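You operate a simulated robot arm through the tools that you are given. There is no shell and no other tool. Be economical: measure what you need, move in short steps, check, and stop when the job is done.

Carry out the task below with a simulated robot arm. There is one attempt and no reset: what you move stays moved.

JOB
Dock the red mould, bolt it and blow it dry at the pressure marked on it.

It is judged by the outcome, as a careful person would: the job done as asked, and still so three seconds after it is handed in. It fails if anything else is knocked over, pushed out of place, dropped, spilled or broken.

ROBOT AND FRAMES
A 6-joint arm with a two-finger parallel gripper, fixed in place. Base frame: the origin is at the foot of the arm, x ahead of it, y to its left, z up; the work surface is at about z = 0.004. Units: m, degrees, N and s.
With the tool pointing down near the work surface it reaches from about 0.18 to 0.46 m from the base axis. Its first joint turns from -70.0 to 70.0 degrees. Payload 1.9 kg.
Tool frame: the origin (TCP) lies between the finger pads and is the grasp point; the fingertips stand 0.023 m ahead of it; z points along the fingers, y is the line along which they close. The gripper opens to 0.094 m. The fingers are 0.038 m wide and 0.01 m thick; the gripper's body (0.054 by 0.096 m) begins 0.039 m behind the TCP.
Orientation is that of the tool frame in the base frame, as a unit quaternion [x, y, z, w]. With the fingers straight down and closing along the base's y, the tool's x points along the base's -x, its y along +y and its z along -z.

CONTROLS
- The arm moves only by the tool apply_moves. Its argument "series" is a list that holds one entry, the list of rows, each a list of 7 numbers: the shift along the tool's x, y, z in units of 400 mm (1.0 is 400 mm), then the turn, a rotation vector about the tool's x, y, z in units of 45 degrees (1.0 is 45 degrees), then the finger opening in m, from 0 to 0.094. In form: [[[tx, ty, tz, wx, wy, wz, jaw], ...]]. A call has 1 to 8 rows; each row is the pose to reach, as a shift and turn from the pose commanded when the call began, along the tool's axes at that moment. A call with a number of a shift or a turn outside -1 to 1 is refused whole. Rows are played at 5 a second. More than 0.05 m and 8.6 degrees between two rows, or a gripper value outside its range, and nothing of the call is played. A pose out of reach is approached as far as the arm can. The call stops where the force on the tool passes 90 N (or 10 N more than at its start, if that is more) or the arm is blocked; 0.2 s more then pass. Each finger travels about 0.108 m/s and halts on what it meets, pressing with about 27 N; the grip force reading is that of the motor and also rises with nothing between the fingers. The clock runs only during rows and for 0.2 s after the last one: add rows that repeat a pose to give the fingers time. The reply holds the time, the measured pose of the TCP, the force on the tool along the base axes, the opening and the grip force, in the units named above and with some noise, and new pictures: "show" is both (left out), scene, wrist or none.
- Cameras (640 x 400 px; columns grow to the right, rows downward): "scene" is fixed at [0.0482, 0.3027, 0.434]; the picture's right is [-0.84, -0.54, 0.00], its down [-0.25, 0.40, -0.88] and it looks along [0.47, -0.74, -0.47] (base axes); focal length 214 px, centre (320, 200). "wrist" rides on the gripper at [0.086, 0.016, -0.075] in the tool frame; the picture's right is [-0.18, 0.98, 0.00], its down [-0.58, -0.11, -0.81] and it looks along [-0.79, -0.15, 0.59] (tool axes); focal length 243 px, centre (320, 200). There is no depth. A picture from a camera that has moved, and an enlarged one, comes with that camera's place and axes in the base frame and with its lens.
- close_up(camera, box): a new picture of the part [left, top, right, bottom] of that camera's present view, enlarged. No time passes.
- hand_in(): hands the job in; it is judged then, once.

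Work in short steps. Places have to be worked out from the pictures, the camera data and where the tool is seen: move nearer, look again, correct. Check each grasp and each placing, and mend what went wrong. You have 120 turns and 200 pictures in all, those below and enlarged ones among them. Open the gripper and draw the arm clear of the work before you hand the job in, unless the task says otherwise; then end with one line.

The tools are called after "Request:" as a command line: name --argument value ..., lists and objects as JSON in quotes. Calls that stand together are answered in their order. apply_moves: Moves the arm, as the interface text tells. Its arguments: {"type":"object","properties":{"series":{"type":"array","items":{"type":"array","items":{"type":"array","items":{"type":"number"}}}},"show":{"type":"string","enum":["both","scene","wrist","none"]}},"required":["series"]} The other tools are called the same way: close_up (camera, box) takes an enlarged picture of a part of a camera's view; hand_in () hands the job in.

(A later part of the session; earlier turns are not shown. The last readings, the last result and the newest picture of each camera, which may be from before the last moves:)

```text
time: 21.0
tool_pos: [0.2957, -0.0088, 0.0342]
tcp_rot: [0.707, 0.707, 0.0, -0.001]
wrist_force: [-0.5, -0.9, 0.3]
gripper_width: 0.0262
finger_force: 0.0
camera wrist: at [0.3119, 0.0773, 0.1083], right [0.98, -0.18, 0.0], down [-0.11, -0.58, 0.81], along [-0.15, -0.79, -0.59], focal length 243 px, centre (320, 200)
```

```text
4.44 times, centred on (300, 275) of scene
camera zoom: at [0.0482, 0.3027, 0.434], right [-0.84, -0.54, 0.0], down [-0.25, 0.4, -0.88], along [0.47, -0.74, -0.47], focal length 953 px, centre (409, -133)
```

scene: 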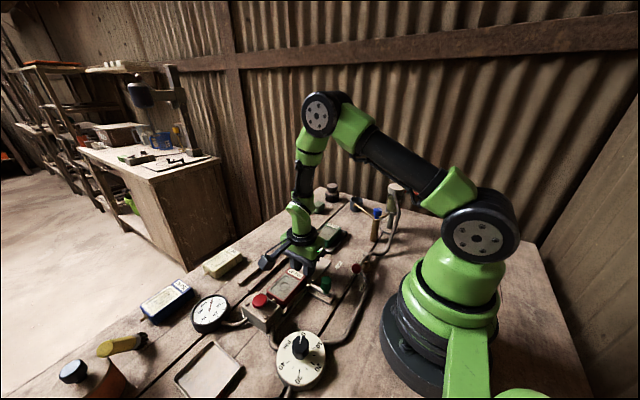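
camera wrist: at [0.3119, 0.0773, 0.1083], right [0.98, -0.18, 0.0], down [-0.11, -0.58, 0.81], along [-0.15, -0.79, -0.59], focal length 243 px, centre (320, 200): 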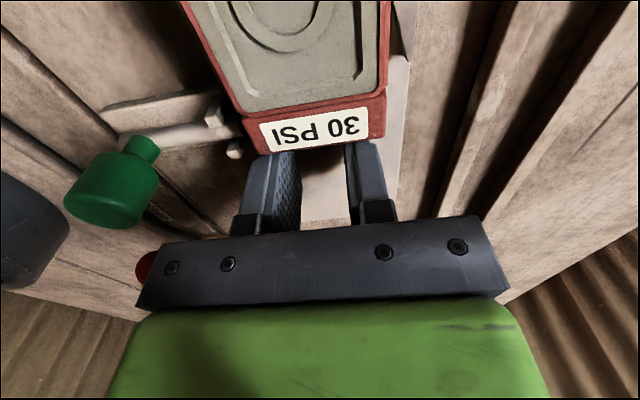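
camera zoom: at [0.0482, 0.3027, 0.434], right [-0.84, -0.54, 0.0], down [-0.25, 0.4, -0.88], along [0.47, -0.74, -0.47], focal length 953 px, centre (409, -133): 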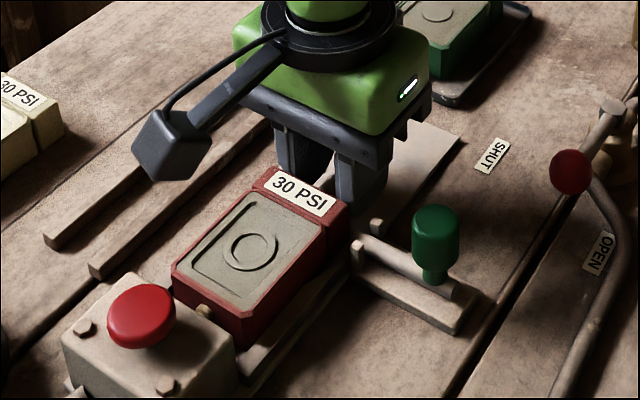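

Nozzle is about at the socket. Pushing on slowly, watching the force.

Request:
apply_moves --series '[[[0.008, 0, 0, 0, 0, 0, 0.026], [0.016, 0, 0, 0, 0, 0, 0.026], [0.022, 0, 0, 0, 0, 0, 0.026], [0.022, 0, 0, 0, 0, 0, 0.026]]]' --show "scene"

Request:
close_up --camera "scene" --box '[230, 230, 370, 320]'

```text
time: 22.0
tool_pos: [0.2969, 0.0001, 0.034]
tcp_rot: [0.708, 0.707, 0.001, -0.001]
wrist_force: [1.1, -1.5, 0.0]
gripper_width: 0.0263
finger_force: 0.0
```

scene: 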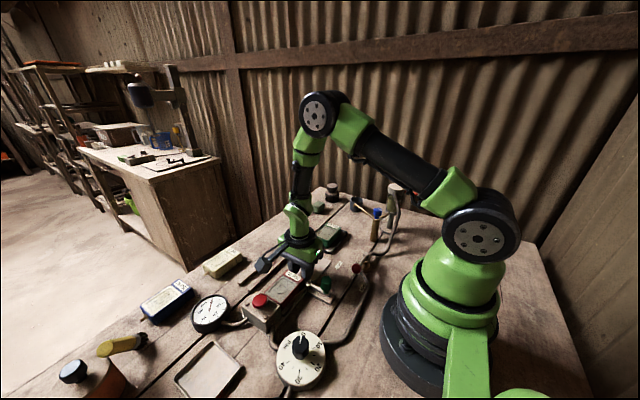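

```text
4.44 times, centred on (300, 275) of scene
camera zoom: at [0.0482, 0.3027, 0.434], right [-0.84, -0.54, 0.0], down [-0.25, 0.4, -0.88], along [0.47, -0.74, -0.47], focal length 953 px, centre (409, -133)
```

zoom: 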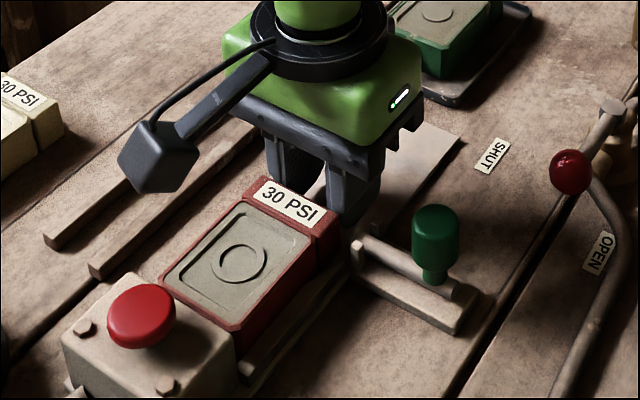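

No seat force yet; continue gently.

Request:
apply_moves --series '[[[0.005, 0, 0, 0, 0, 0, 0.026], [0.01, 0, 0, 0, 0, 0, 0.026], [0.015, 0, 0, 0, 0, 0, 0.026], [0.015, 0, 0, 0, 0, 0, 0.026]]]' --show "both"

Request:
close_up --camera "scene" --box '[250, 240, 350, 310]'

```text
time: 23.0
tool_pos: [0.2955, 0.0054, 0.0347]
tcp_rot: [0.708, 0.706, 0.002, -0.001]
wrist_force: [2.6, -50.6, -1.7]
gripper_width: 0.0261
finger_force: 0.2
camera wrist: at [0.3121, 0.0907, 0.1084], right [0.98, -0.19, 0.0], down [-0.11, -0.58, 0.81], along [-0.15, -0.79, -0.59], focal length 243 px, centre (320, 200)
```

scene: 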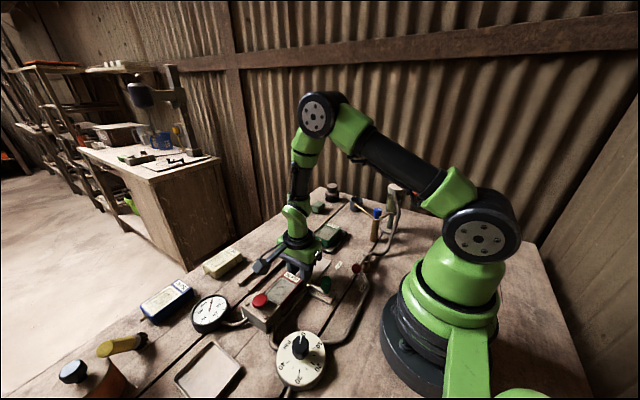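
wrist: 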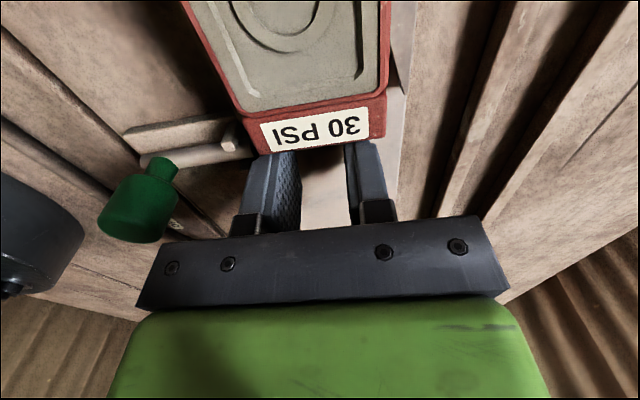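

```text
5.71 times, centred on (300, 275) of scene
camera zoom: at [0.0482, 0.3026, 0.4339], right [-0.84, -0.54, 0.0], down [-0.25, 0.4, -0.88], along [0.47, -0.74, -0.47], focal length 1226 px, centre (434, -229)
```

zoom: 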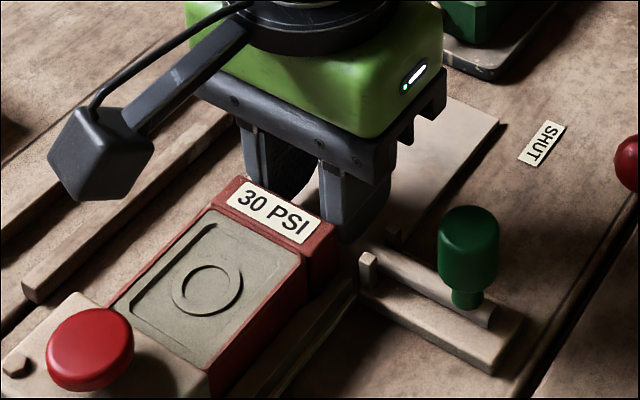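

50 N: it is seated. I back off and rise to inspect the docking and the bolt.

Request:
apply_moves --series '[[[-0.02, 0, 0, 0, 0, 0, 0.026], [-0.08, 0, 0, 0, 0, 0, 0.026], [-0.08, 0, -0.1, 0, 0, 0, 0.026], [-0.02, 0, -0.2, 0, 0, 0, 0.03], [0.08, 0, -0.25, 0, 0, 0, 0.03], [0.18, -0.02, -0.28, 0, 0, 0, 0.03], [0.26, -0.05, -0.28, 0, 0, 0, 0.03]]]' --show "both"

Request:
close_up --camera "scene" --box '[250, 240, 350, 310]'

Request:
close_up --camera "wrist" --box '[200, 0, 440, 150]'

```text
time: 24.6
tool_pos: [0.276, 0.1099, 0.1469]
tcp_rot: [0.707, 0.707, 0.001, -0.001]
wrist_force: [-0.2, 0.6, 0.1]
gripper_width: 0.03
finger_force: 0.1
camera wrist: at [0.2926, 0.1963, 0.2215], right [0.98, -0.18, 0.0], down [-0.11, -0.58, 0.81], along [-0.15, -0.79, -0.59], focal length 243 px, centre (320, 200)
```

scene: 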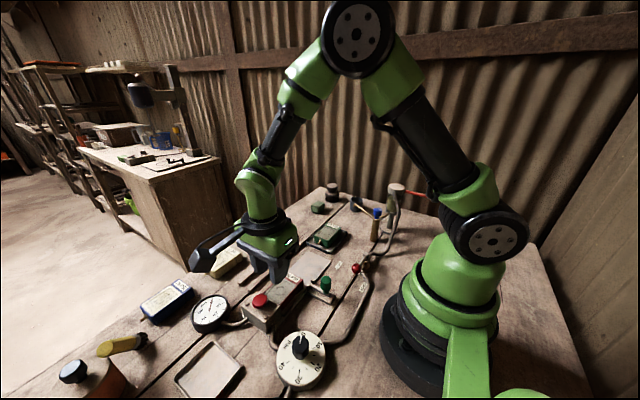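
wrist: 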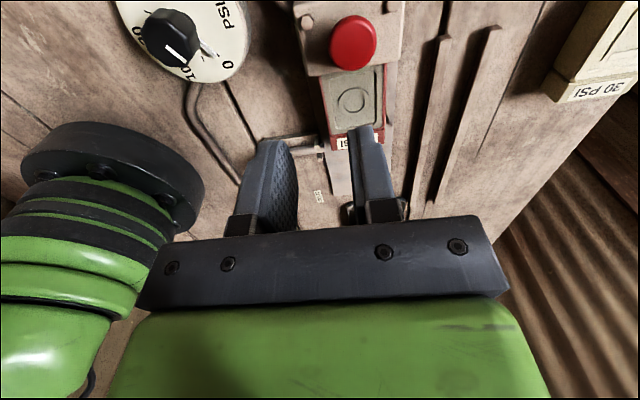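

```text
5.71 times, centred on (300, 275) of scene
camera zoom: at [0.0482, 0.3026, 0.434], right [-0.84, -0.54, 0.0], down [-0.25, 0.4, -0.88], along [0.47, -0.74, -0.47], focal length 1226 px, centre (434, -229)
```

zoom: 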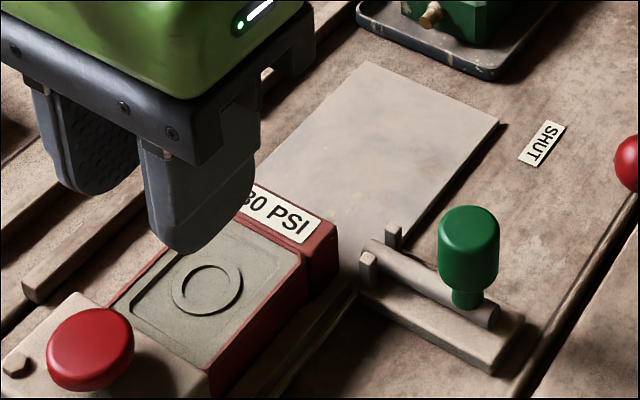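

```text
2.67 times, centred on (320, 75) of wrist
camera zoom: at [0.2926, 0.1963, 0.2215], right [0.98, -0.18, 0.0], down [-0.11, -0.58, 0.81], along [-0.15, -0.79, -0.59], focal length 647 px, centre (320, 533)
```

zoom: 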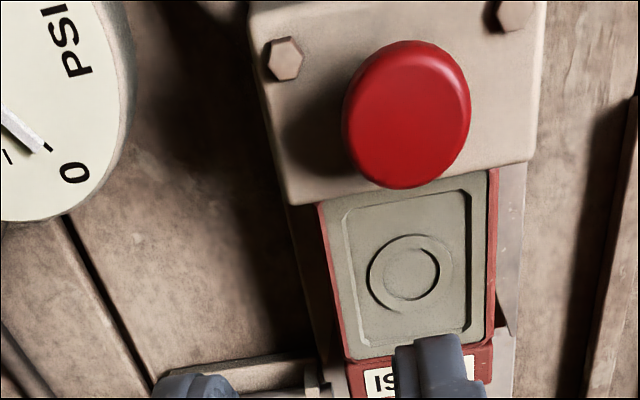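

Docked against the block. The bolt handle is at ≈(0.215,0.017,0.048); I move above it, descend so tips reach ≈0.043, and grip it lightly.

Request:
apply_moves --series '[[[-0.1, -0.06, 0, 0, 0, 0, 0.05], [-0.2, -0.12, 0, 0, 0, 0, 0.05], [-0.234, -0.1525, 0.05, 0, 0, 0, 0.055], [-0.234, -0.1525, 0.12, 0, 0, 0, 0.055]]]' --show "both"

Request:
close_up --camera "scene" --box '[270, 230, 370, 310]'

```text
time: 25.6
tool_pos: [0.215, 0.0148, 0.0969]
tcp_rot: [0.707, 0.707, 0.001, 0.0]
wrist_force: [-0.2, 0.6, 0.2]
gripper_width: 0.0547
finger_force: 0.0
camera wrist: at [0.2315, 0.102, 0.1715], right [0.98, -0.18, 0.0], down [-0.11, -0.58, 0.81], along [-0.15, -0.79, -0.59], focal length 243 px, centre (320, 200)
```

scene: 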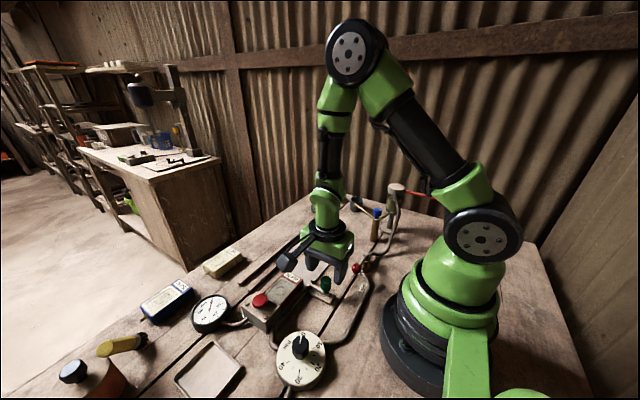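
wrist: 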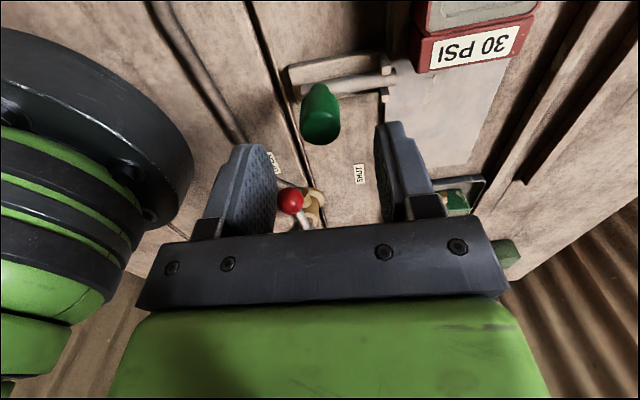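

```text
5.00 times, centred on (320, 270) of scene
camera zoom: at [0.0482, 0.3027, 0.434], right [-0.84, -0.54, 0.0], down [-0.25, 0.4, -0.88], along [0.47, -0.74, -0.47], focal length 1072 px, centre (320, -150)
```

zoom: 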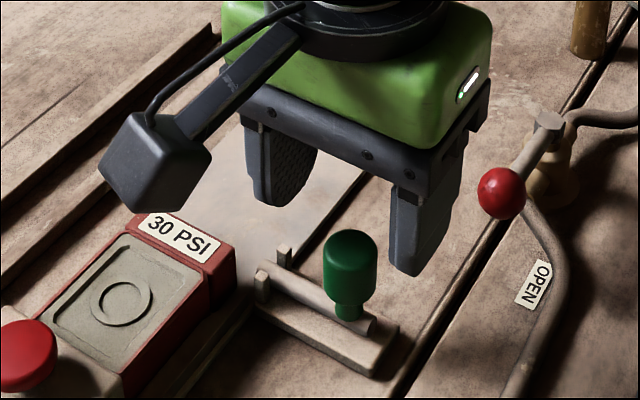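

Aligned over the knob. Descend to TCP z≈0.062 and close on it.

Request:
apply_moves --series '[[[0.009, 0, 0.05, 0, 0, 0, 0.055], [0.009, 0, 0.088, 0, 0, 0, 0.055], [0.009, 0, 0.088, 0, 0, 0, 0.03], [0.009, 0, 0.088, 0, 0, 0, 0.015], [0.009, 0, 0.088, 0, 0, 0, 0.015]]]' --show "scene"

Request:
close_up --camera "scene" --box '[270, 230, 370, 310]'

```text
time: 26.8
tool_pos: [0.2146, 0.0201, 0.0611]
tcp_rot: [0.707, 0.707, 0.001, 0.0]
wrist_force: [3.9, 0.3, -10.7]
gripper_width: 0.0229
finger_force: 45.1
```

scene: 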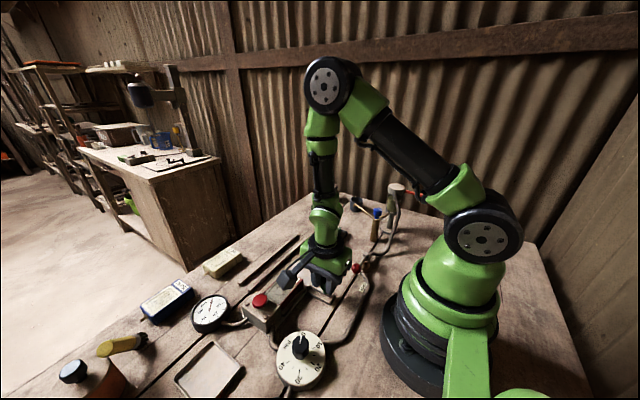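

```text
5.00 times, centred on (320, 270) of scene
camera zoom: at [0.0482, 0.3027, 0.434], right [-0.84, -0.54, 0.0], down [-0.25, 0.4, -0.88], along [0.47, -0.74, -0.47], focal length 1072 px, centre (320, -150)
```

zoom: 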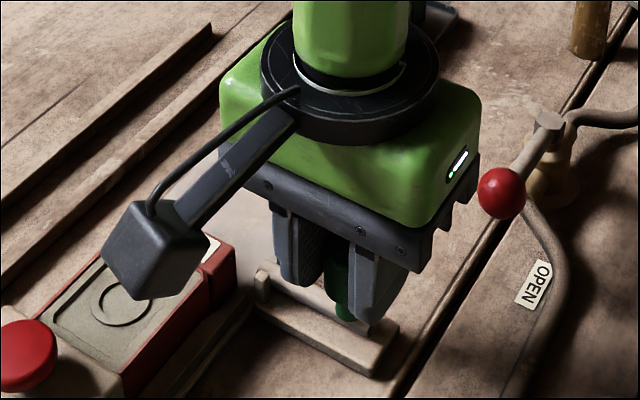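

Knob gripped. Sliding the bolt +x in small steps.

Request:
apply_moves --series '[[[0, 0.015, 0, 0, 0, 0, 0.015], [0, 0.03, 0, 0, 0, 0, 0.015], [0, 0.045, 0, 0, 0, 0, 0.015], [0, 0.06, 0, 0, 0, 0, 0.015], [0, 0.06, 0, 0, 0, 0, 0.015]]]' --show "scene"

Request:
close_up --camera "scene" --box '[270, 230, 370, 310]'

```text
time: 28.0
tool_pos: [0.238, 0.0202, 0.0615]
tcp_rot: [0.706, 0.708, 0.001, -0.001]
wrist_force: [-0.2, -11.8, -19.2]
gripper_width: 0.0232
finger_force: 44.5
```

scene: 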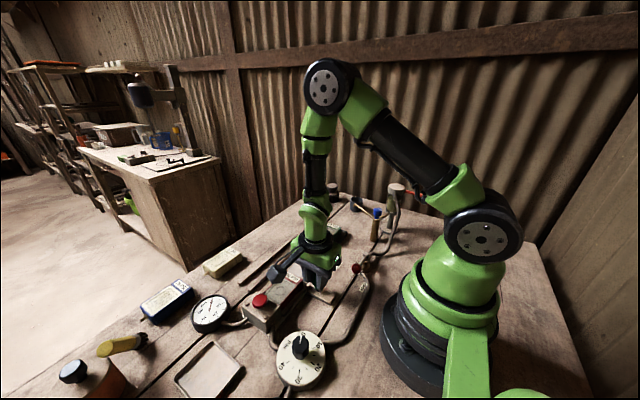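

```text
5.00 times, centred on (320, 270) of scene
camera zoom: at [0.0482, 0.3027, 0.4339], right [-0.84, -0.54, 0.0], down [-0.25, 0.4, -0.88], along [0.47, -0.74, -0.47], focal length 1072 px, centre (320, -150)
```

zoom: 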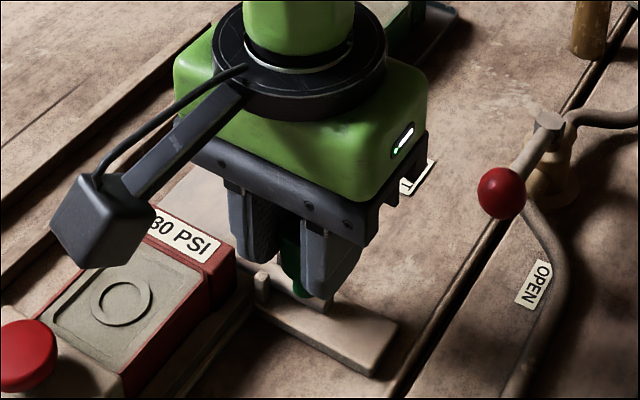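

It moves freely. Continue until the stop.

Request:
apply_moves --series '[[[0, 0.008, 0, 0, 0, 0, 0.015], [0, 0.016, 0, 0, 0, 0, 0.015], [0, 0.016, 0, 0, 0, 0, 0.015]]]' --show "scene"

Request:
close_up --camera "scene" --box '[270, 230, 370, 310]'

```text
time: 28.8
tool_pos: [0.2439, 0.02, 0.0614]
tcp_rot: [0.707, 0.707, 0.001, 0.0]
wrist_force: [0.1, -2.6, -31.0]
gripper_width: 0.023
finger_force: 45.3
```

scene: 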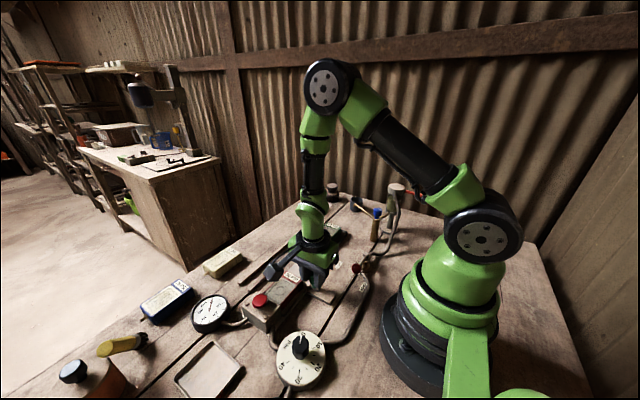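

```text
5.00 times, centred on (320, 270) of scene
camera zoom: at [0.0482, 0.3027, 0.4339], right [-0.84, -0.54, 0.0], down [-0.25, 0.4, -0.88], along [0.47, -0.74, -0.47], focal length 1072 px, centre (320, -150)
```

zoom: 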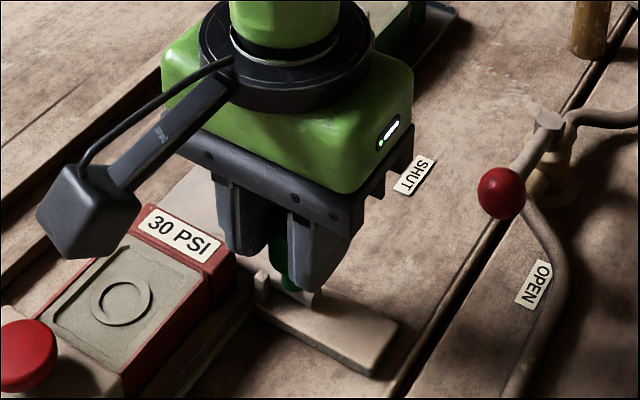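

A downward pull is building on the tool, so I release, re-settle, and push the knob with the rear finger only.

Request:
apply_moves --series '[[[0, 0, 0, 0, 0, 0, 0.03], [0, 0, 0, 0, 0, 0, 0.03], [0, 0.01, 0, 0, 0, 0, 0.03], [0, 0.018, 0, 0, 0, 0, 0.03], [0, 0.026, 0, 0, 0, 0, 0.03], [0, 0.026, 0, 0, 0, 0, 0.03]]]' --show "scene"

Request:
close_up --camera "scene" --box '[270, 230, 370, 310]'

```text
time: 30.2
tool_pos: [0.2558, 0.0196, 0.0628]
tcp_rot: [0.707, 0.707, 0.001, -0.001]
wrist_force: [0.7, 0.0, 0.0]
gripper_width: 0.0301
finger_force: 0.0
```

scene: 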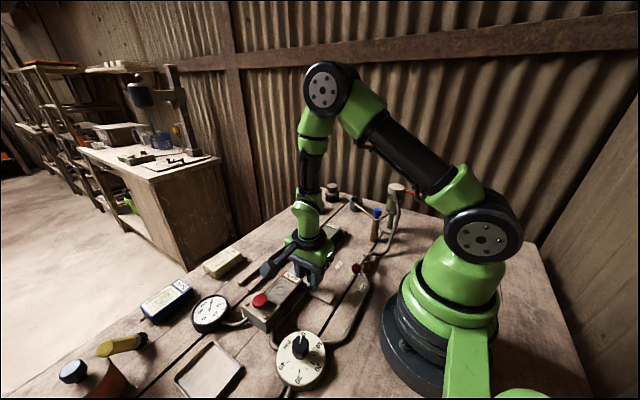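

```text
5.00 times, centred on (320, 270) of scene
camera zoom: at [0.0482, 0.3027, 0.434], right [-0.84, -0.54, 0.0], down [-0.25, 0.4, -0.88], along [0.47, -0.74, -0.47], focal length 1072 px, centre (320, -150)
```

zoom: 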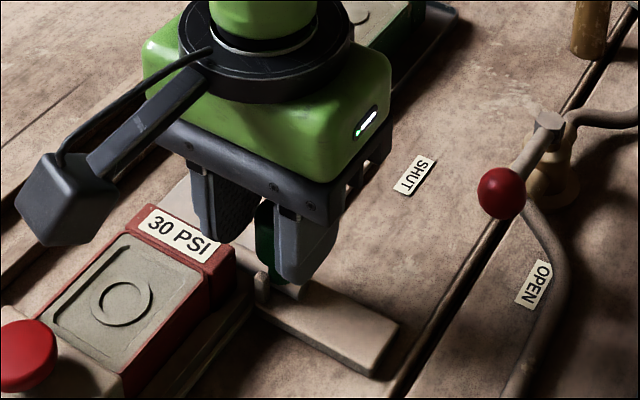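

Pushing further with the rear finger.

Request:
apply_moves --series '[[[0, 0.008, 0, 0, 0, 0, 0.03], [0, 0.016, 0, 0, 0, 0, 0.03], [0, 0.024, 0, 0, 0, 0, 0.03], [0, 0.024, 0, 0, 0, 0, 0.03]]]' --show "both"

Request:
close_up --camera "scene" --box '[270, 230, 370, 310]'

```text
time: 31.2
tool_pos: [0.2625, 0.0193, 0.063]
tcp_rot: [0.707, 0.707, 0.0, -0.002]
wrist_force: [-19.6, -0.6, 5.8]
gripper_width: 0.0384
finger_force: 9.4
camera wrist: at [0.28, 0.1062, 0.1367], right [0.98, -0.18, 0.0], down [-0.11, -0.58, 0.81], along [-0.15, -0.79, -0.59], focal length 243 px, centre (320, 200)
```

scene: 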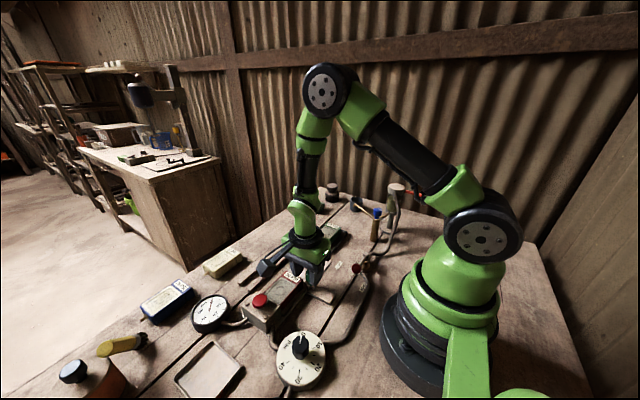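
wrist: 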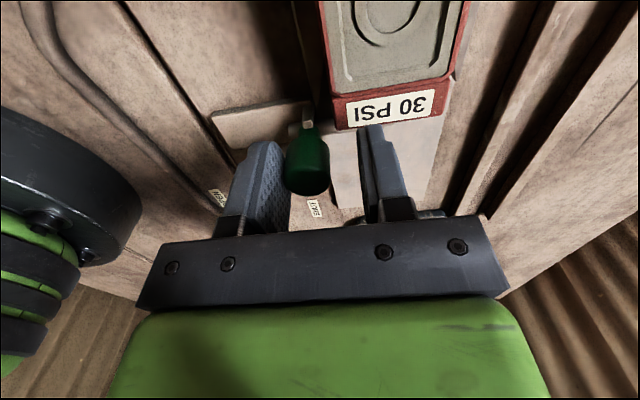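

```text
5.00 times, centred on (320, 270) of scene
camera zoom: at [0.0482, 0.3027, 0.434], right [-0.84, -0.54, 0.0], down [-0.25, 0.4, -0.88], along [0.47, -0.74, -0.47], focal length 1072 px, centre (320, -150)
```

zoom: 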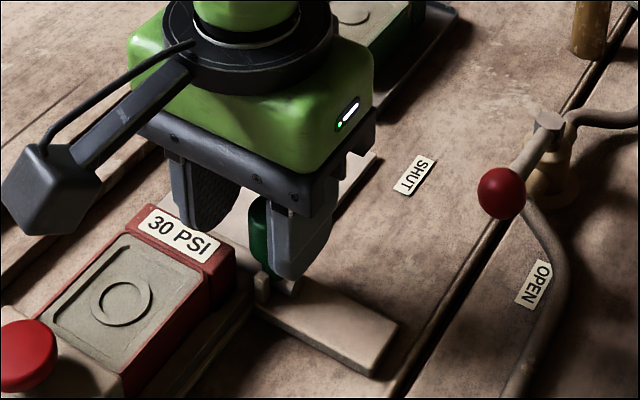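

Bolt hit its stop (-20 N, ≈40 mm travel). Open a bit, rise, and check.

Request:
apply_moves --series '[[[0, -0.01, 0, 0, 0, 0, 0.045], [0, -0.01, -0.08, 0, 0, 0, 0.045], [0, -0.01, -0.17, 0, 0, 0, 0.045], [0.09, -0.03, -0.22, 0, 0, 0, 0.045], [0.18, -0.03, -0.25, 0, 0, 0, 0.045], [0.2, -0.03, -0.28, 0, 0, 0, 0.045]]]' --show "both"

Request:
close_up --camera "scene" --box '[270, 230, 370, 310]'

Request:
close_up --camera "wrist" --box '[160, 0, 480, 200]'

```text
time: 32.6
tool_pos: [0.2517, 0.1017, 0.1754]
tcp_rot: [0.707, 0.707, 0.0, 0.0]
wrist_force: [0.4, 0.7, -0.4]
gripper_width: 0.0451
finger_force: 0.0
camera wrist: at [0.2682, 0.1874, 0.2507], right [0.98, -0.18, 0.0], down [-0.11, -0.58, 0.81], along [-0.15, -0.79, -0.59], focal length 243 px, centre (320, 200)
```

scene: 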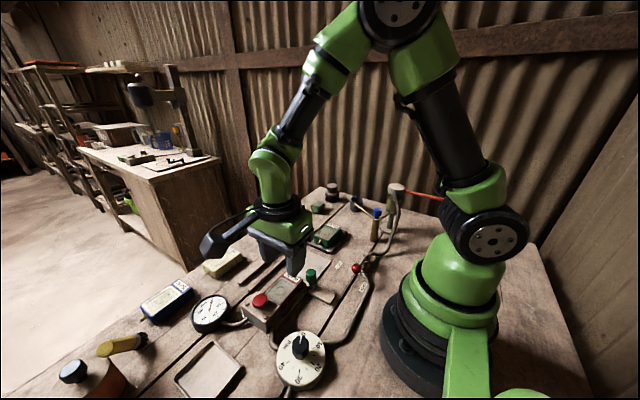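
wrist: 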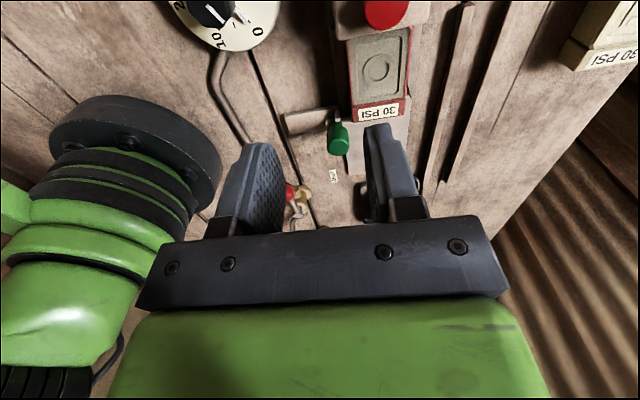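

```text
5.00 times, centred on (320, 270) of scene
camera zoom: at [0.0482, 0.3027, 0.434], right [-0.84, -0.54, 0.0], down [-0.25, 0.4, -0.88], along [0.47, -0.74, -0.47], focal length 1072 px, centre (320, -150)
```

zoom: 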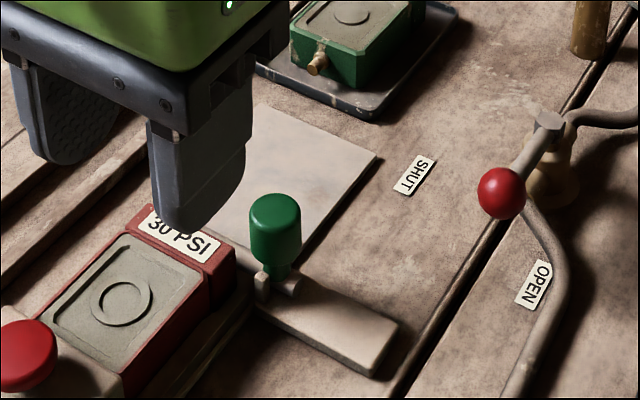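

```text
2.00 times, centred on (320, 100) of wrist
camera zoom: at [0.2682, 0.1874, 0.2507], right [0.98, -0.18, 0.0], down [-0.11, -0.58, 0.81], along [-0.15, -0.79, -0.59], focal length 485 px, centre (320, 400)
```

zoom: 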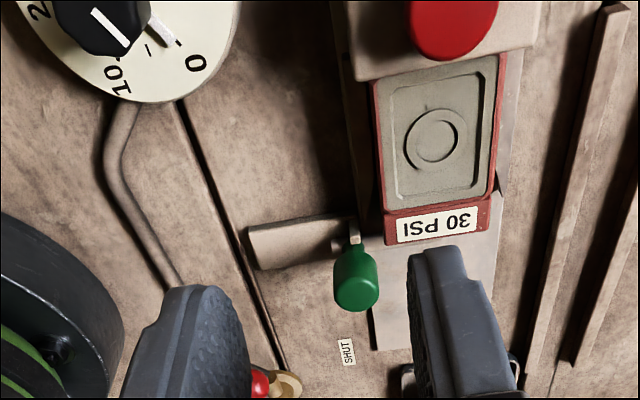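

The bolt is home. Now I move over to look at the regulator dial, near (0.18,0.16).

Request:
apply_moves --series '[[[0.08, -0.03, -0.03, 0, 0, 0, 0.045], [0.16, -0.08, -0.03, 0, 0, 0, 0.06], [0.24, -0.1, -0.03, 0, 0, 0, 0.06]]]' --show "both"

Request:
close_up --camera "wrist" --box '[220, 0, 420, 125]'

Request:
close_up --camera "scene" --box '[240, 290, 380, 400]'

```text
time: 33.4
tool_pos: [0.2114, 0.1976, 0.1871]
tcp_rot: [0.707, 0.707, 0.0, -0.001]
wrist_force: [-0.3, 0.3, 0.7]
gripper_width: 0.0601
finger_force: 0.0
camera wrist: at [0.2293, 0.283, 0.262], right [0.98, -0.18, 0.0], down [-0.11, -0.58, 0.8], along [-0.15, -0.79, -0.59], focal length 243 px, centre (320, 200)
```

scene: 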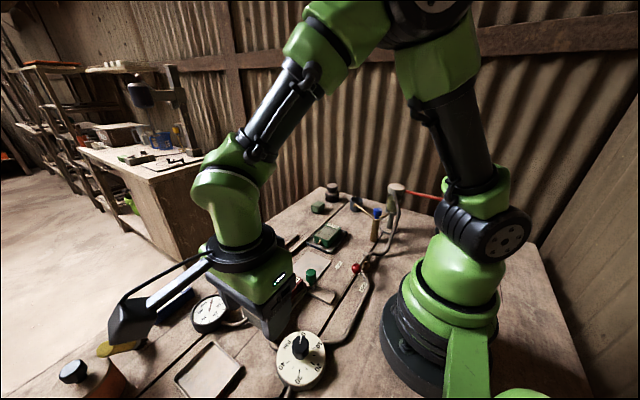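
wrist: 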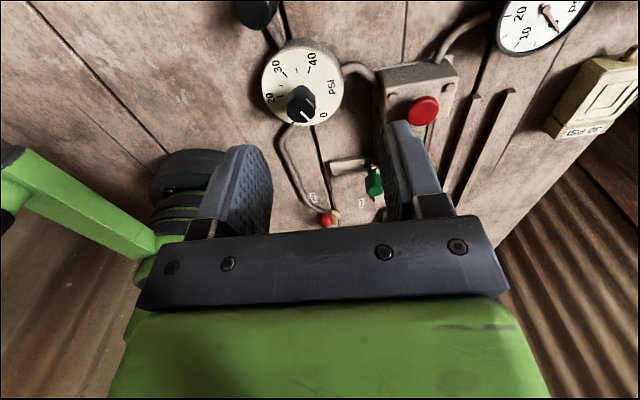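

```text
3.20 times, centred on (320, 62) of wrist
camera zoom: at [0.2293, 0.283, 0.262], right [0.98, -0.18, 0.0], down [-0.11, -0.58, 0.8], along [-0.15, -0.79, -0.59], focal length 776 px, centre (320, 640)
```

zoom: 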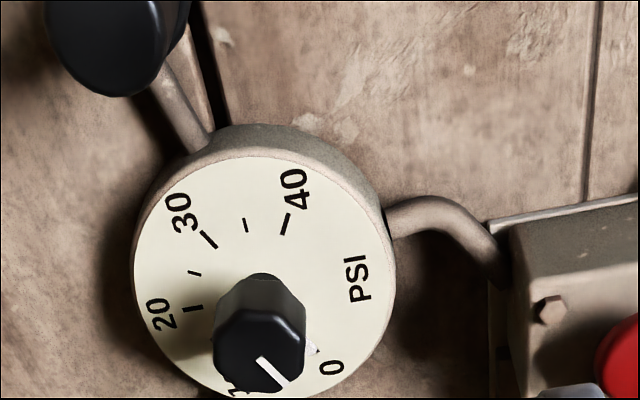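

```text
3.64 times, centred on (310, 345) of scene
camera zoom: at [0.0482, 0.3026, 0.434], right [-0.84, -0.54, 0.0], down [-0.25, 0.4, -0.88], along [0.47, -0.74, -0.47], focal length 780 px, centre (356, -327)
```

zoom: 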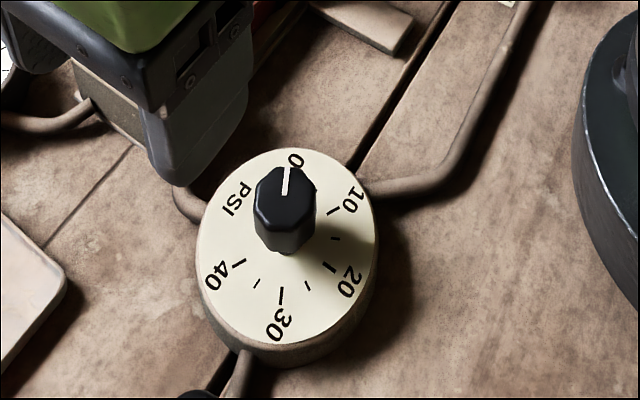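

Dial analysis: centre ≈(0.185,0.151), 60° per 10 PSI, pointer now at 0, so 30 PSI is 180° clockwise from above. I'll do it in two 90° grips, first unwinding the wrist 75° and moving above the knob.

Request:
apply_moves --series '[[[-0.03, -0.02, 0, 0, 0, -0.1667, 0.06], [-0.06, -0.04, 0.03, 0, 0, -0.3333, 0.06], [-0.09, -0.06, 0.06, 0, 0, -0.5, 0.06], [-0.1165, -0.066, 0.09, 0, 0, -0.6667, 0.06], [-0.1165, -0.066, 0.12, 0, 0, -0.8333, 0.06]]]' --show "none"

Request:
apply_moves --series '[[[0, 0, 0, 0, 0, -0.1667, 0.06], [0, 0, 0, 0, 0, -0.3333, 0.06], [0, 0, 0, 0, 0, -0.5, 0.06], [0, 0, 0, 0, 0, -0.6667, 0.06], [0, 0, 0, 0, 0, -0.8333, 0.06], [0, 0, 0, 0, 0, -0.8333, 0.06]]]' --show "both"

Request:
close_up --camera "scene" --box '[220, 260, 400, 400]'

```text
time: 34.6
tool_pos: [0.1862, 0.1502, 0.1391]
tcp_rot: [0.44, 0.898, 0.001, -0.001]
wrist_force: [-0.3, 0.6, 0.2]
gripper_width: 0.06
finger_force: 0.0
```

```text
time: 36.0
tool_pos: [0.186, 0.1501, 0.1386]
tcp_rot: [0.13, 0.992, 0.002, 0.0]
wrist_force: [0.0, -0.1, -0.1]
gripper_width: 0.0601
finger_force: 0.1
camera wrist: at [0.1064, 0.1869, 0.2135], right [0.43, 0.9, 0.0], down [0.53, -0.26, 0.81], along [0.73, -0.35, -0.59], focal length 243 px, centre (320, 200)
```

scene: 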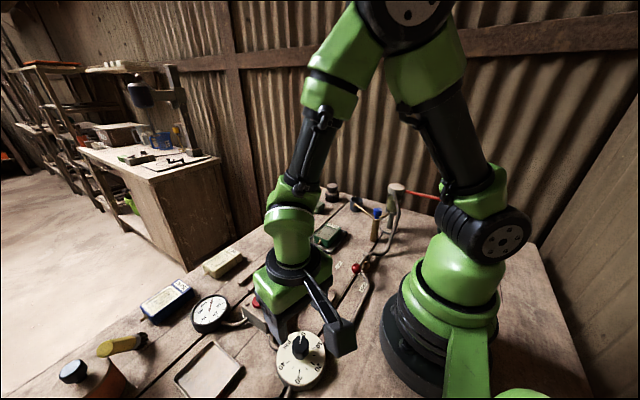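
wrist: 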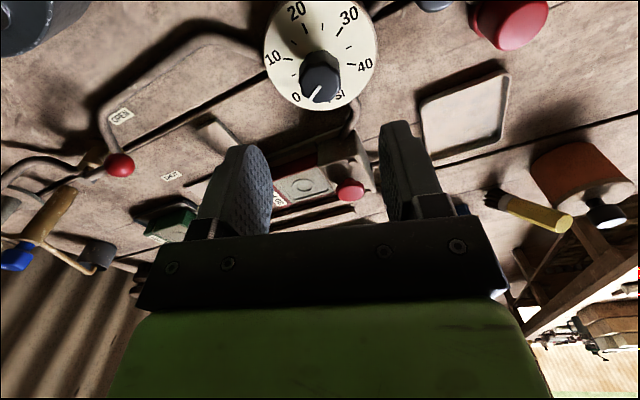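

```text
2.86 times, centred on (310, 330) of scene
camera zoom: at [0.0482, 0.3027, 0.434], right [-0.84, -0.54, 0.0], down [-0.25, 0.4, -0.88], along [0.47, -0.74, -0.47], focal length 613 px, centre (349, -171)
```

zoom: 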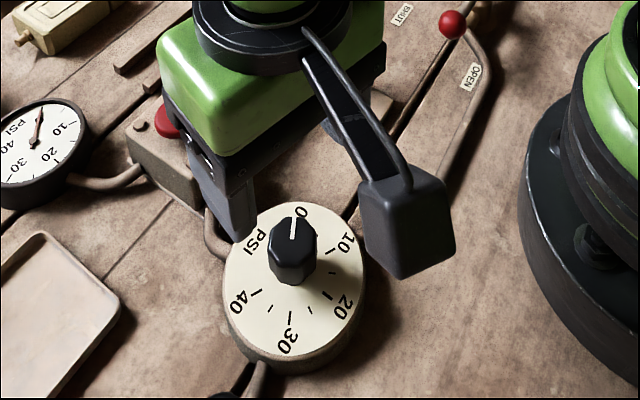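

Knob refined to ≈(0.1835,0.152), top z≈0.06. Descend and grip.

Request:
apply_moves --series '[[[0.007, 0.003, 0.08, 0, 0, 0, 0.055], [0.007, 0.003, 0.16, 0, 0, 0, 0.055], [0.007, 0.003, 0.214, 0, 0, 0, 0.055], [0.007, 0.003, 0.214, 0, 0, 0, 0.055]]]' --show "both"

Request:
close_up --camera "scene" --box '[220, 260, 400, 400]'

```text
time: 37.0
tool_pos: [0.1822, 0.1507, 0.0534]
tcp_rot: [0.13, 0.991, 0.001, 0.001]
wrist_force: [0.3, 0.2, 0.1]
gripper_width: 0.0551
finger_force: 0.1
camera wrist: at [0.1033, 0.1891, 0.1279], right [0.43, 0.9, 0.0], down [0.53, -0.26, 0.81], along [0.73, -0.35, -0.59], focal length 243 px, centre (320, 200)
```

scene: 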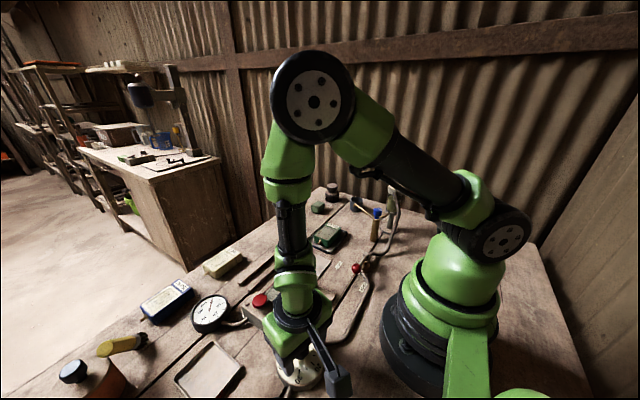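
wrist: 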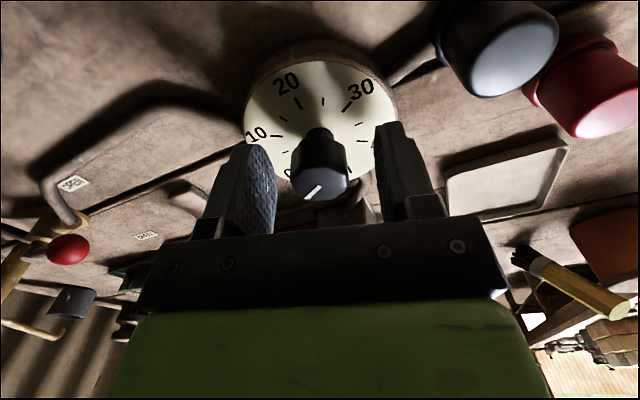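

```text
2.86 times, centred on (310, 330) of scene
camera zoom: at [0.0482, 0.3027, 0.434], right [-0.84, -0.54, 0.0], down [-0.25, 0.4, -0.88], along [0.47, -0.74, -0.47], focal length 613 px, centre (349, -171)
```

zoom: 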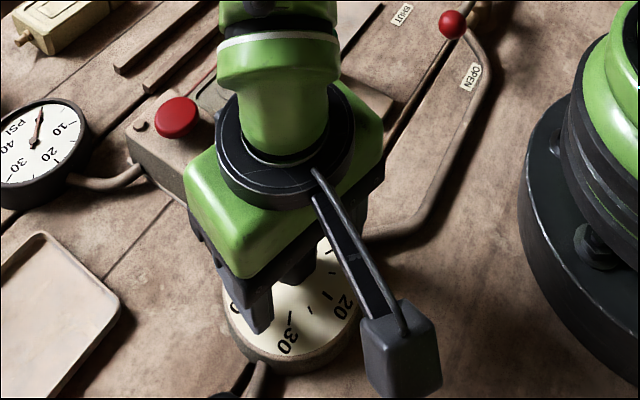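

Fingers straddle the knob. Close, then turn 45° clockwise.

Request:
apply_moves --series '[[[0, 0, 0, 0, 0, 0, 0.03], [0, 0, 0, 0, 0, 0, 0.02], [0, 0, 0, 0, 0, 0, 0.02]]]' --show "none"

Request:
apply_moves --series '[[[0, 0, 0, 0, 0, 0.1667, 0.02], [0, 0, 0, 0, 0, 0.3333, 0.02], [0, 0, 0, 0, 0, 0.5, 0.02], [0, 0, 0, 0, 0, 0.6667, 0.02], [0, 0, 0, 0, 0, 0.8333, 0.02], [0, 0, 0, 0, 0, 1, 0.02]]]' --show "both"

Request:
close_up --camera "wrist" --box '[220, 40, 420, 220]'

```text
time: 37.8
tool_pos: [0.182, 0.1507, 0.0544]
tcp_rot: [0.131, 0.991, 0.0, 0.001]
wrist_force: [-0.5, -10.7, -4.0]
gripper_width: 0.0289
finger_force: 45.3
```

```text
time: 39.2
tool_pos: [0.1845, 0.152, 0.0545]
tcp_rot: [0.501, 0.865, 0.002, 0.001]
wrist_force: [-18.0, 23.8, 15.4]
gripper_width: 0.029
finger_force: 45.0
camera wrist: at [0.1548, 0.2347, 0.128], right [0.94, 0.33, 0.0], down [0.19, -0.56, 0.81], along [0.27, -0.76, -0.59], focal length 243 px, centre (320, 200)
```

scene: 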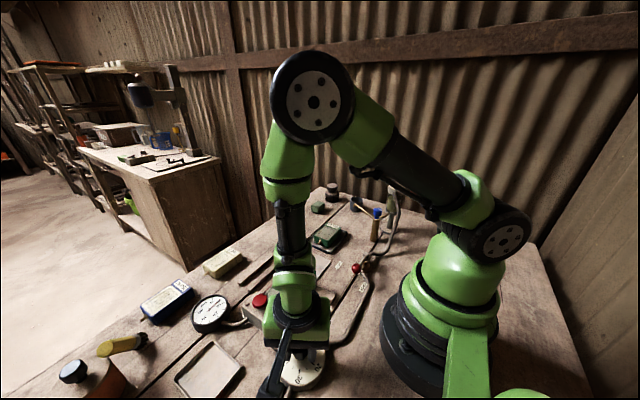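
wrist: 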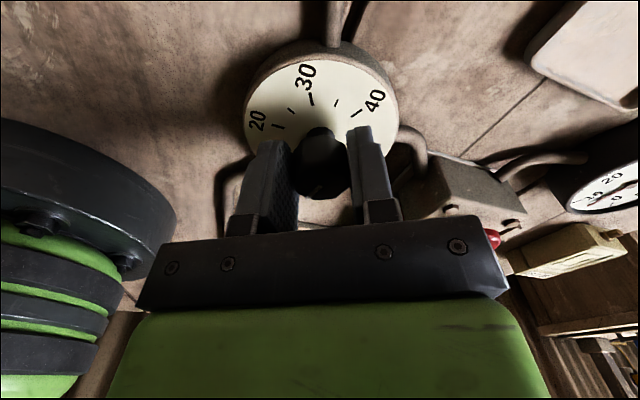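

```text
2.22 times, centred on (320, 130) of wrist
camera zoom: at [0.1548, 0.2347, 0.128], right [0.94, 0.33, 0.0], down [0.19, -0.56, 0.81], along [0.27, -0.76, -0.59], focal length 539 px, centre (320, 356)
```

zoom: 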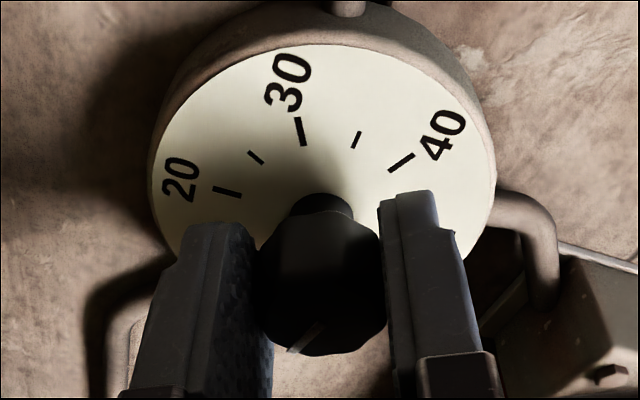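

The knob turns with the gripper. Another 45°.

Request:
apply_moves --series '[[[0, 0, 0, 0, 0, 0.1667, 0.02], [0, 0, 0, 0, 0, 0.3333, 0.02], [0, 0, 0, 0, 0, 0.5, 0.02], [0, 0, 0, 0, 0, 0.6667, 0.02], [0, 0, 0, 0, 0, 0.8333, 0.02], [0, 0, 0, 0, 0, 1, 0.02]]]' --show "wrist"

Request:
close_up --camera "wrist" --box '[220, 40, 420, 220]'

```text
time: 40.6
tool_pos: [0.1847, 0.1522, 0.0538]
tcp_rot: [0.794, 0.608, 0.002, 0.0]
wrist_force: [24.0, 18.2, -19.3]
gripper_width: 0.0289
finger_force: 45.1
camera wrist: at [0.2236, 0.2308, 0.1281], right [0.9, -0.43, 0.0], down [-0.26, -0.53, 0.8], along [-0.35, -0.72, -0.59], focal length 243 px, centre (320, 200)
```

wrist: 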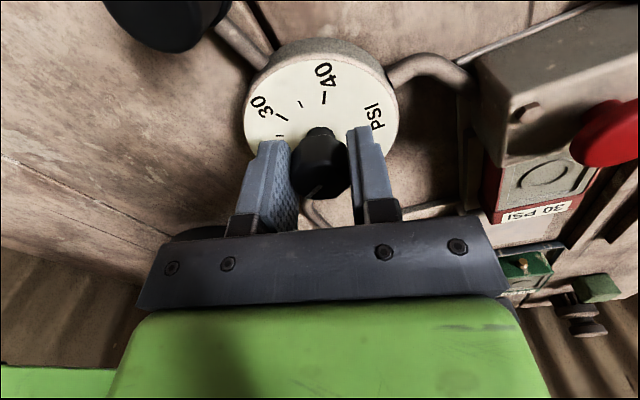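

```text
2.22 times, centred on (320, 130) of wrist
camera zoom: at [0.2236, 0.2308, 0.1281], right [0.9, -0.43, 0.0], down [-0.26, -0.53, 0.8], along [-0.35, -0.72, -0.59], focal length 539 px, centre (320, 356)
```

zoom: 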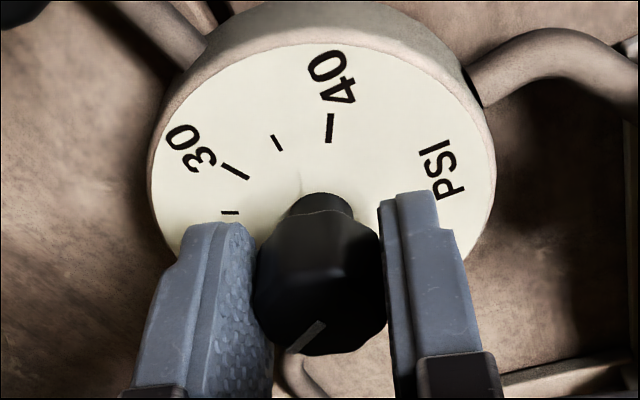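

90° done. Release, rise, and look at the pointer.

Request:
apply_moves --series '[[[0, 0, 0, 0, 0, 0, 0.055], [0, 0, 0, 0, 0, 0, 0.06], [0, 0, -0.08, 0, 0, 0, 0.06], [0, 0, -0.15, 0, 0, 0, 0.06], [0, 0, -0.15, 0, 0, -0.1667, 0.06], [0, 0, -0.15, 0, 0, -0.3333, 0.06], [0, 0, -0.15, 0, 0, -0.5, 0.06], [0, 0, -0.15, 0, 0, -0.6667, 0.06]]]' --show "both"

Request:
close_up --camera "wrist" --box '[220, 0, 420, 180]'

Request:
close_up --camera "scene" --box '[180, 280, 340, 400]'

```text
time: 42.4
tool_pos: [0.1836, 0.1507, 0.1143]
tcp_rot: [0.608, 0.794, 0.0, -0.001]
wrist_force: [-0.3, -0.3, 1.0]
gripper_width: 0.06
finger_force: 0.0
camera wrist: at [0.1769, 0.2381, 0.188], right [1.0, 0.08, 0.0], down [0.05, -0.59, 0.81], along [0.06, -0.8, -0.59], focal length 243 px, centre (320, 200)
```

scene: 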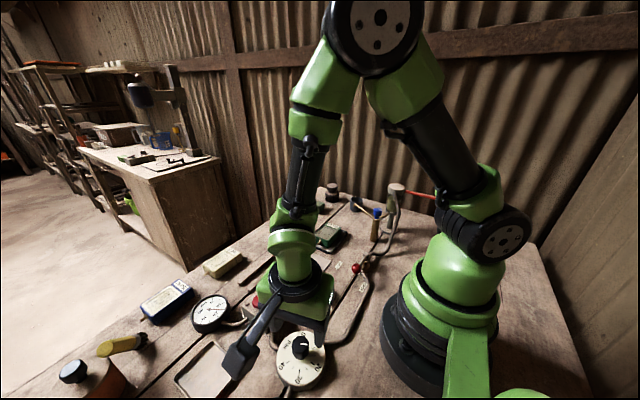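
wrist: 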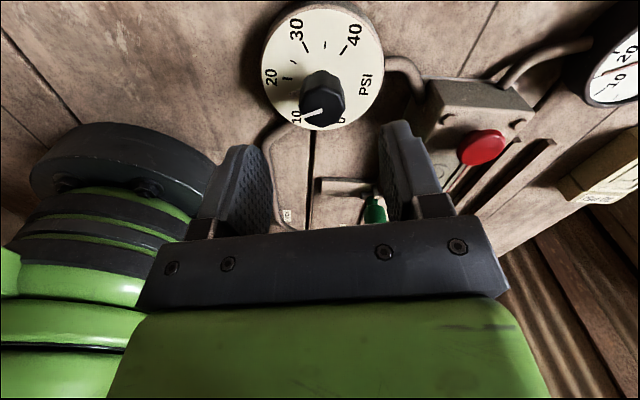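

```text
2.22 times, centred on (320, 90) of wrist
camera zoom: at [0.1769, 0.2381, 0.188], right [1.0, 0.08, 0.0], down [0.05, -0.59, 0.81], along [0.06, -0.8, -0.59], focal length 539 px, centre (320, 444)
```

zoom: 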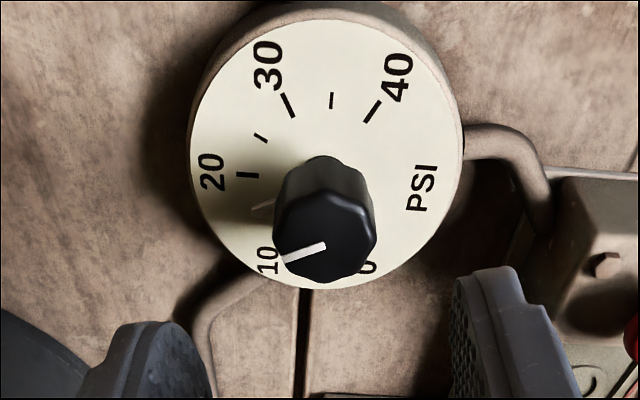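

```text
3.33 times, centred on (260, 340) of scene
camera zoom: at [0.0482, 0.3027, 0.434], right [-0.84, -0.54, 0.0], down [-0.25, 0.4, -0.88], along [0.47, -0.74, -0.47], focal length 715 px, centre (520, -267)
```

zoom: 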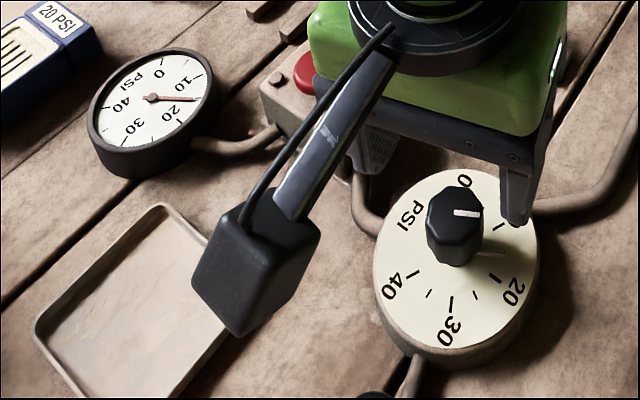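

The gauge now reads ~15 PSI with the dial at 15 — air supply is open and the gauge is live. Unwind the wrist another 60° and regrip.

Request:
apply_moves --series '[[[0, 0, 0, 0, 0, -0.1667, 0.06], [0, 0, 0, 0, 0, -0.3333, 0.06], [0, 0, 0, 0, 0, -0.5, 0.06], [0, 0, 0, 0, 0, -0.6667, 0.06]]]' --show "none"

Request:
apply_moves --series '[[[0, 0, 0, 0, 0, -0.1667, 0.06], [0, 0, 0, 0, 0, -0.3333, 0.06], [0, 0, 0, 0, 0, -0.5, 0.06], [0, 0, 0, 0, 0, -0.6667, 0.06], [0, 0, 0, 0, 0, -0.6667, 0.06]]]' --show "wrist"

Request:
close_up --camera "scene" --box '[180, 280, 340, 400]'

```text
time: 43.4
tool_pos: [0.1833, 0.1512, 0.1159]
tcp_rot: [0.38, 0.925, 0.001, -0.001]
wrist_force: [-0.2, 0.3, 0.1]
gripper_width: 0.0602
finger_force: 0.2
```

```text
time: 44.6
tool_pos: [0.1834, 0.1508, 0.1135]
tcp_rot: [0.129, 0.992, 0.0, 0.0]
wrist_force: [0.2, -0.3, 0.1]
gripper_width: 0.0597
finger_force: 0.2
camera wrist: at [0.1041, 0.1889, 0.1875], right [0.43, 0.9, 0.0], down [0.53, -0.26, 0.81], along [0.73, -0.35, -0.59], focal length 243 px, centre (320, 200)
```

wrist: 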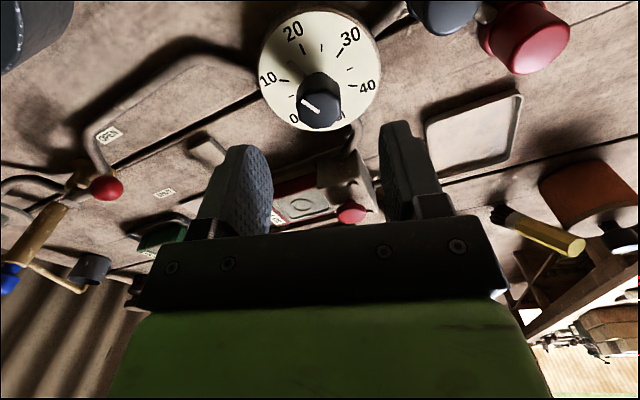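

```text
3.33 times, centred on (260, 340) of scene
camera zoom: at [0.0482, 0.3027, 0.434], right [-0.84, -0.54, 0.0], down [-0.25, 0.4, -0.88], along [0.47, -0.74, -0.47], focal length 715 px, centre (520, -267)
```

zoom: 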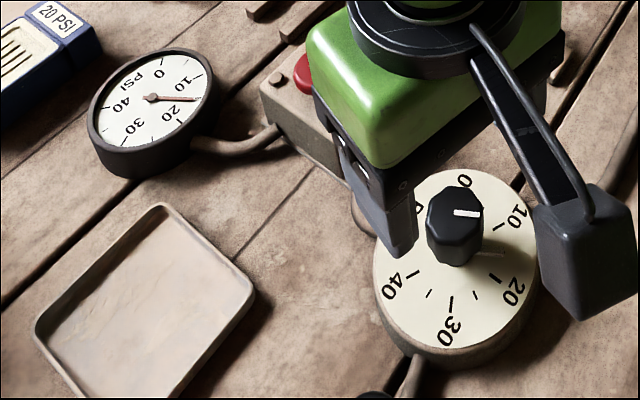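

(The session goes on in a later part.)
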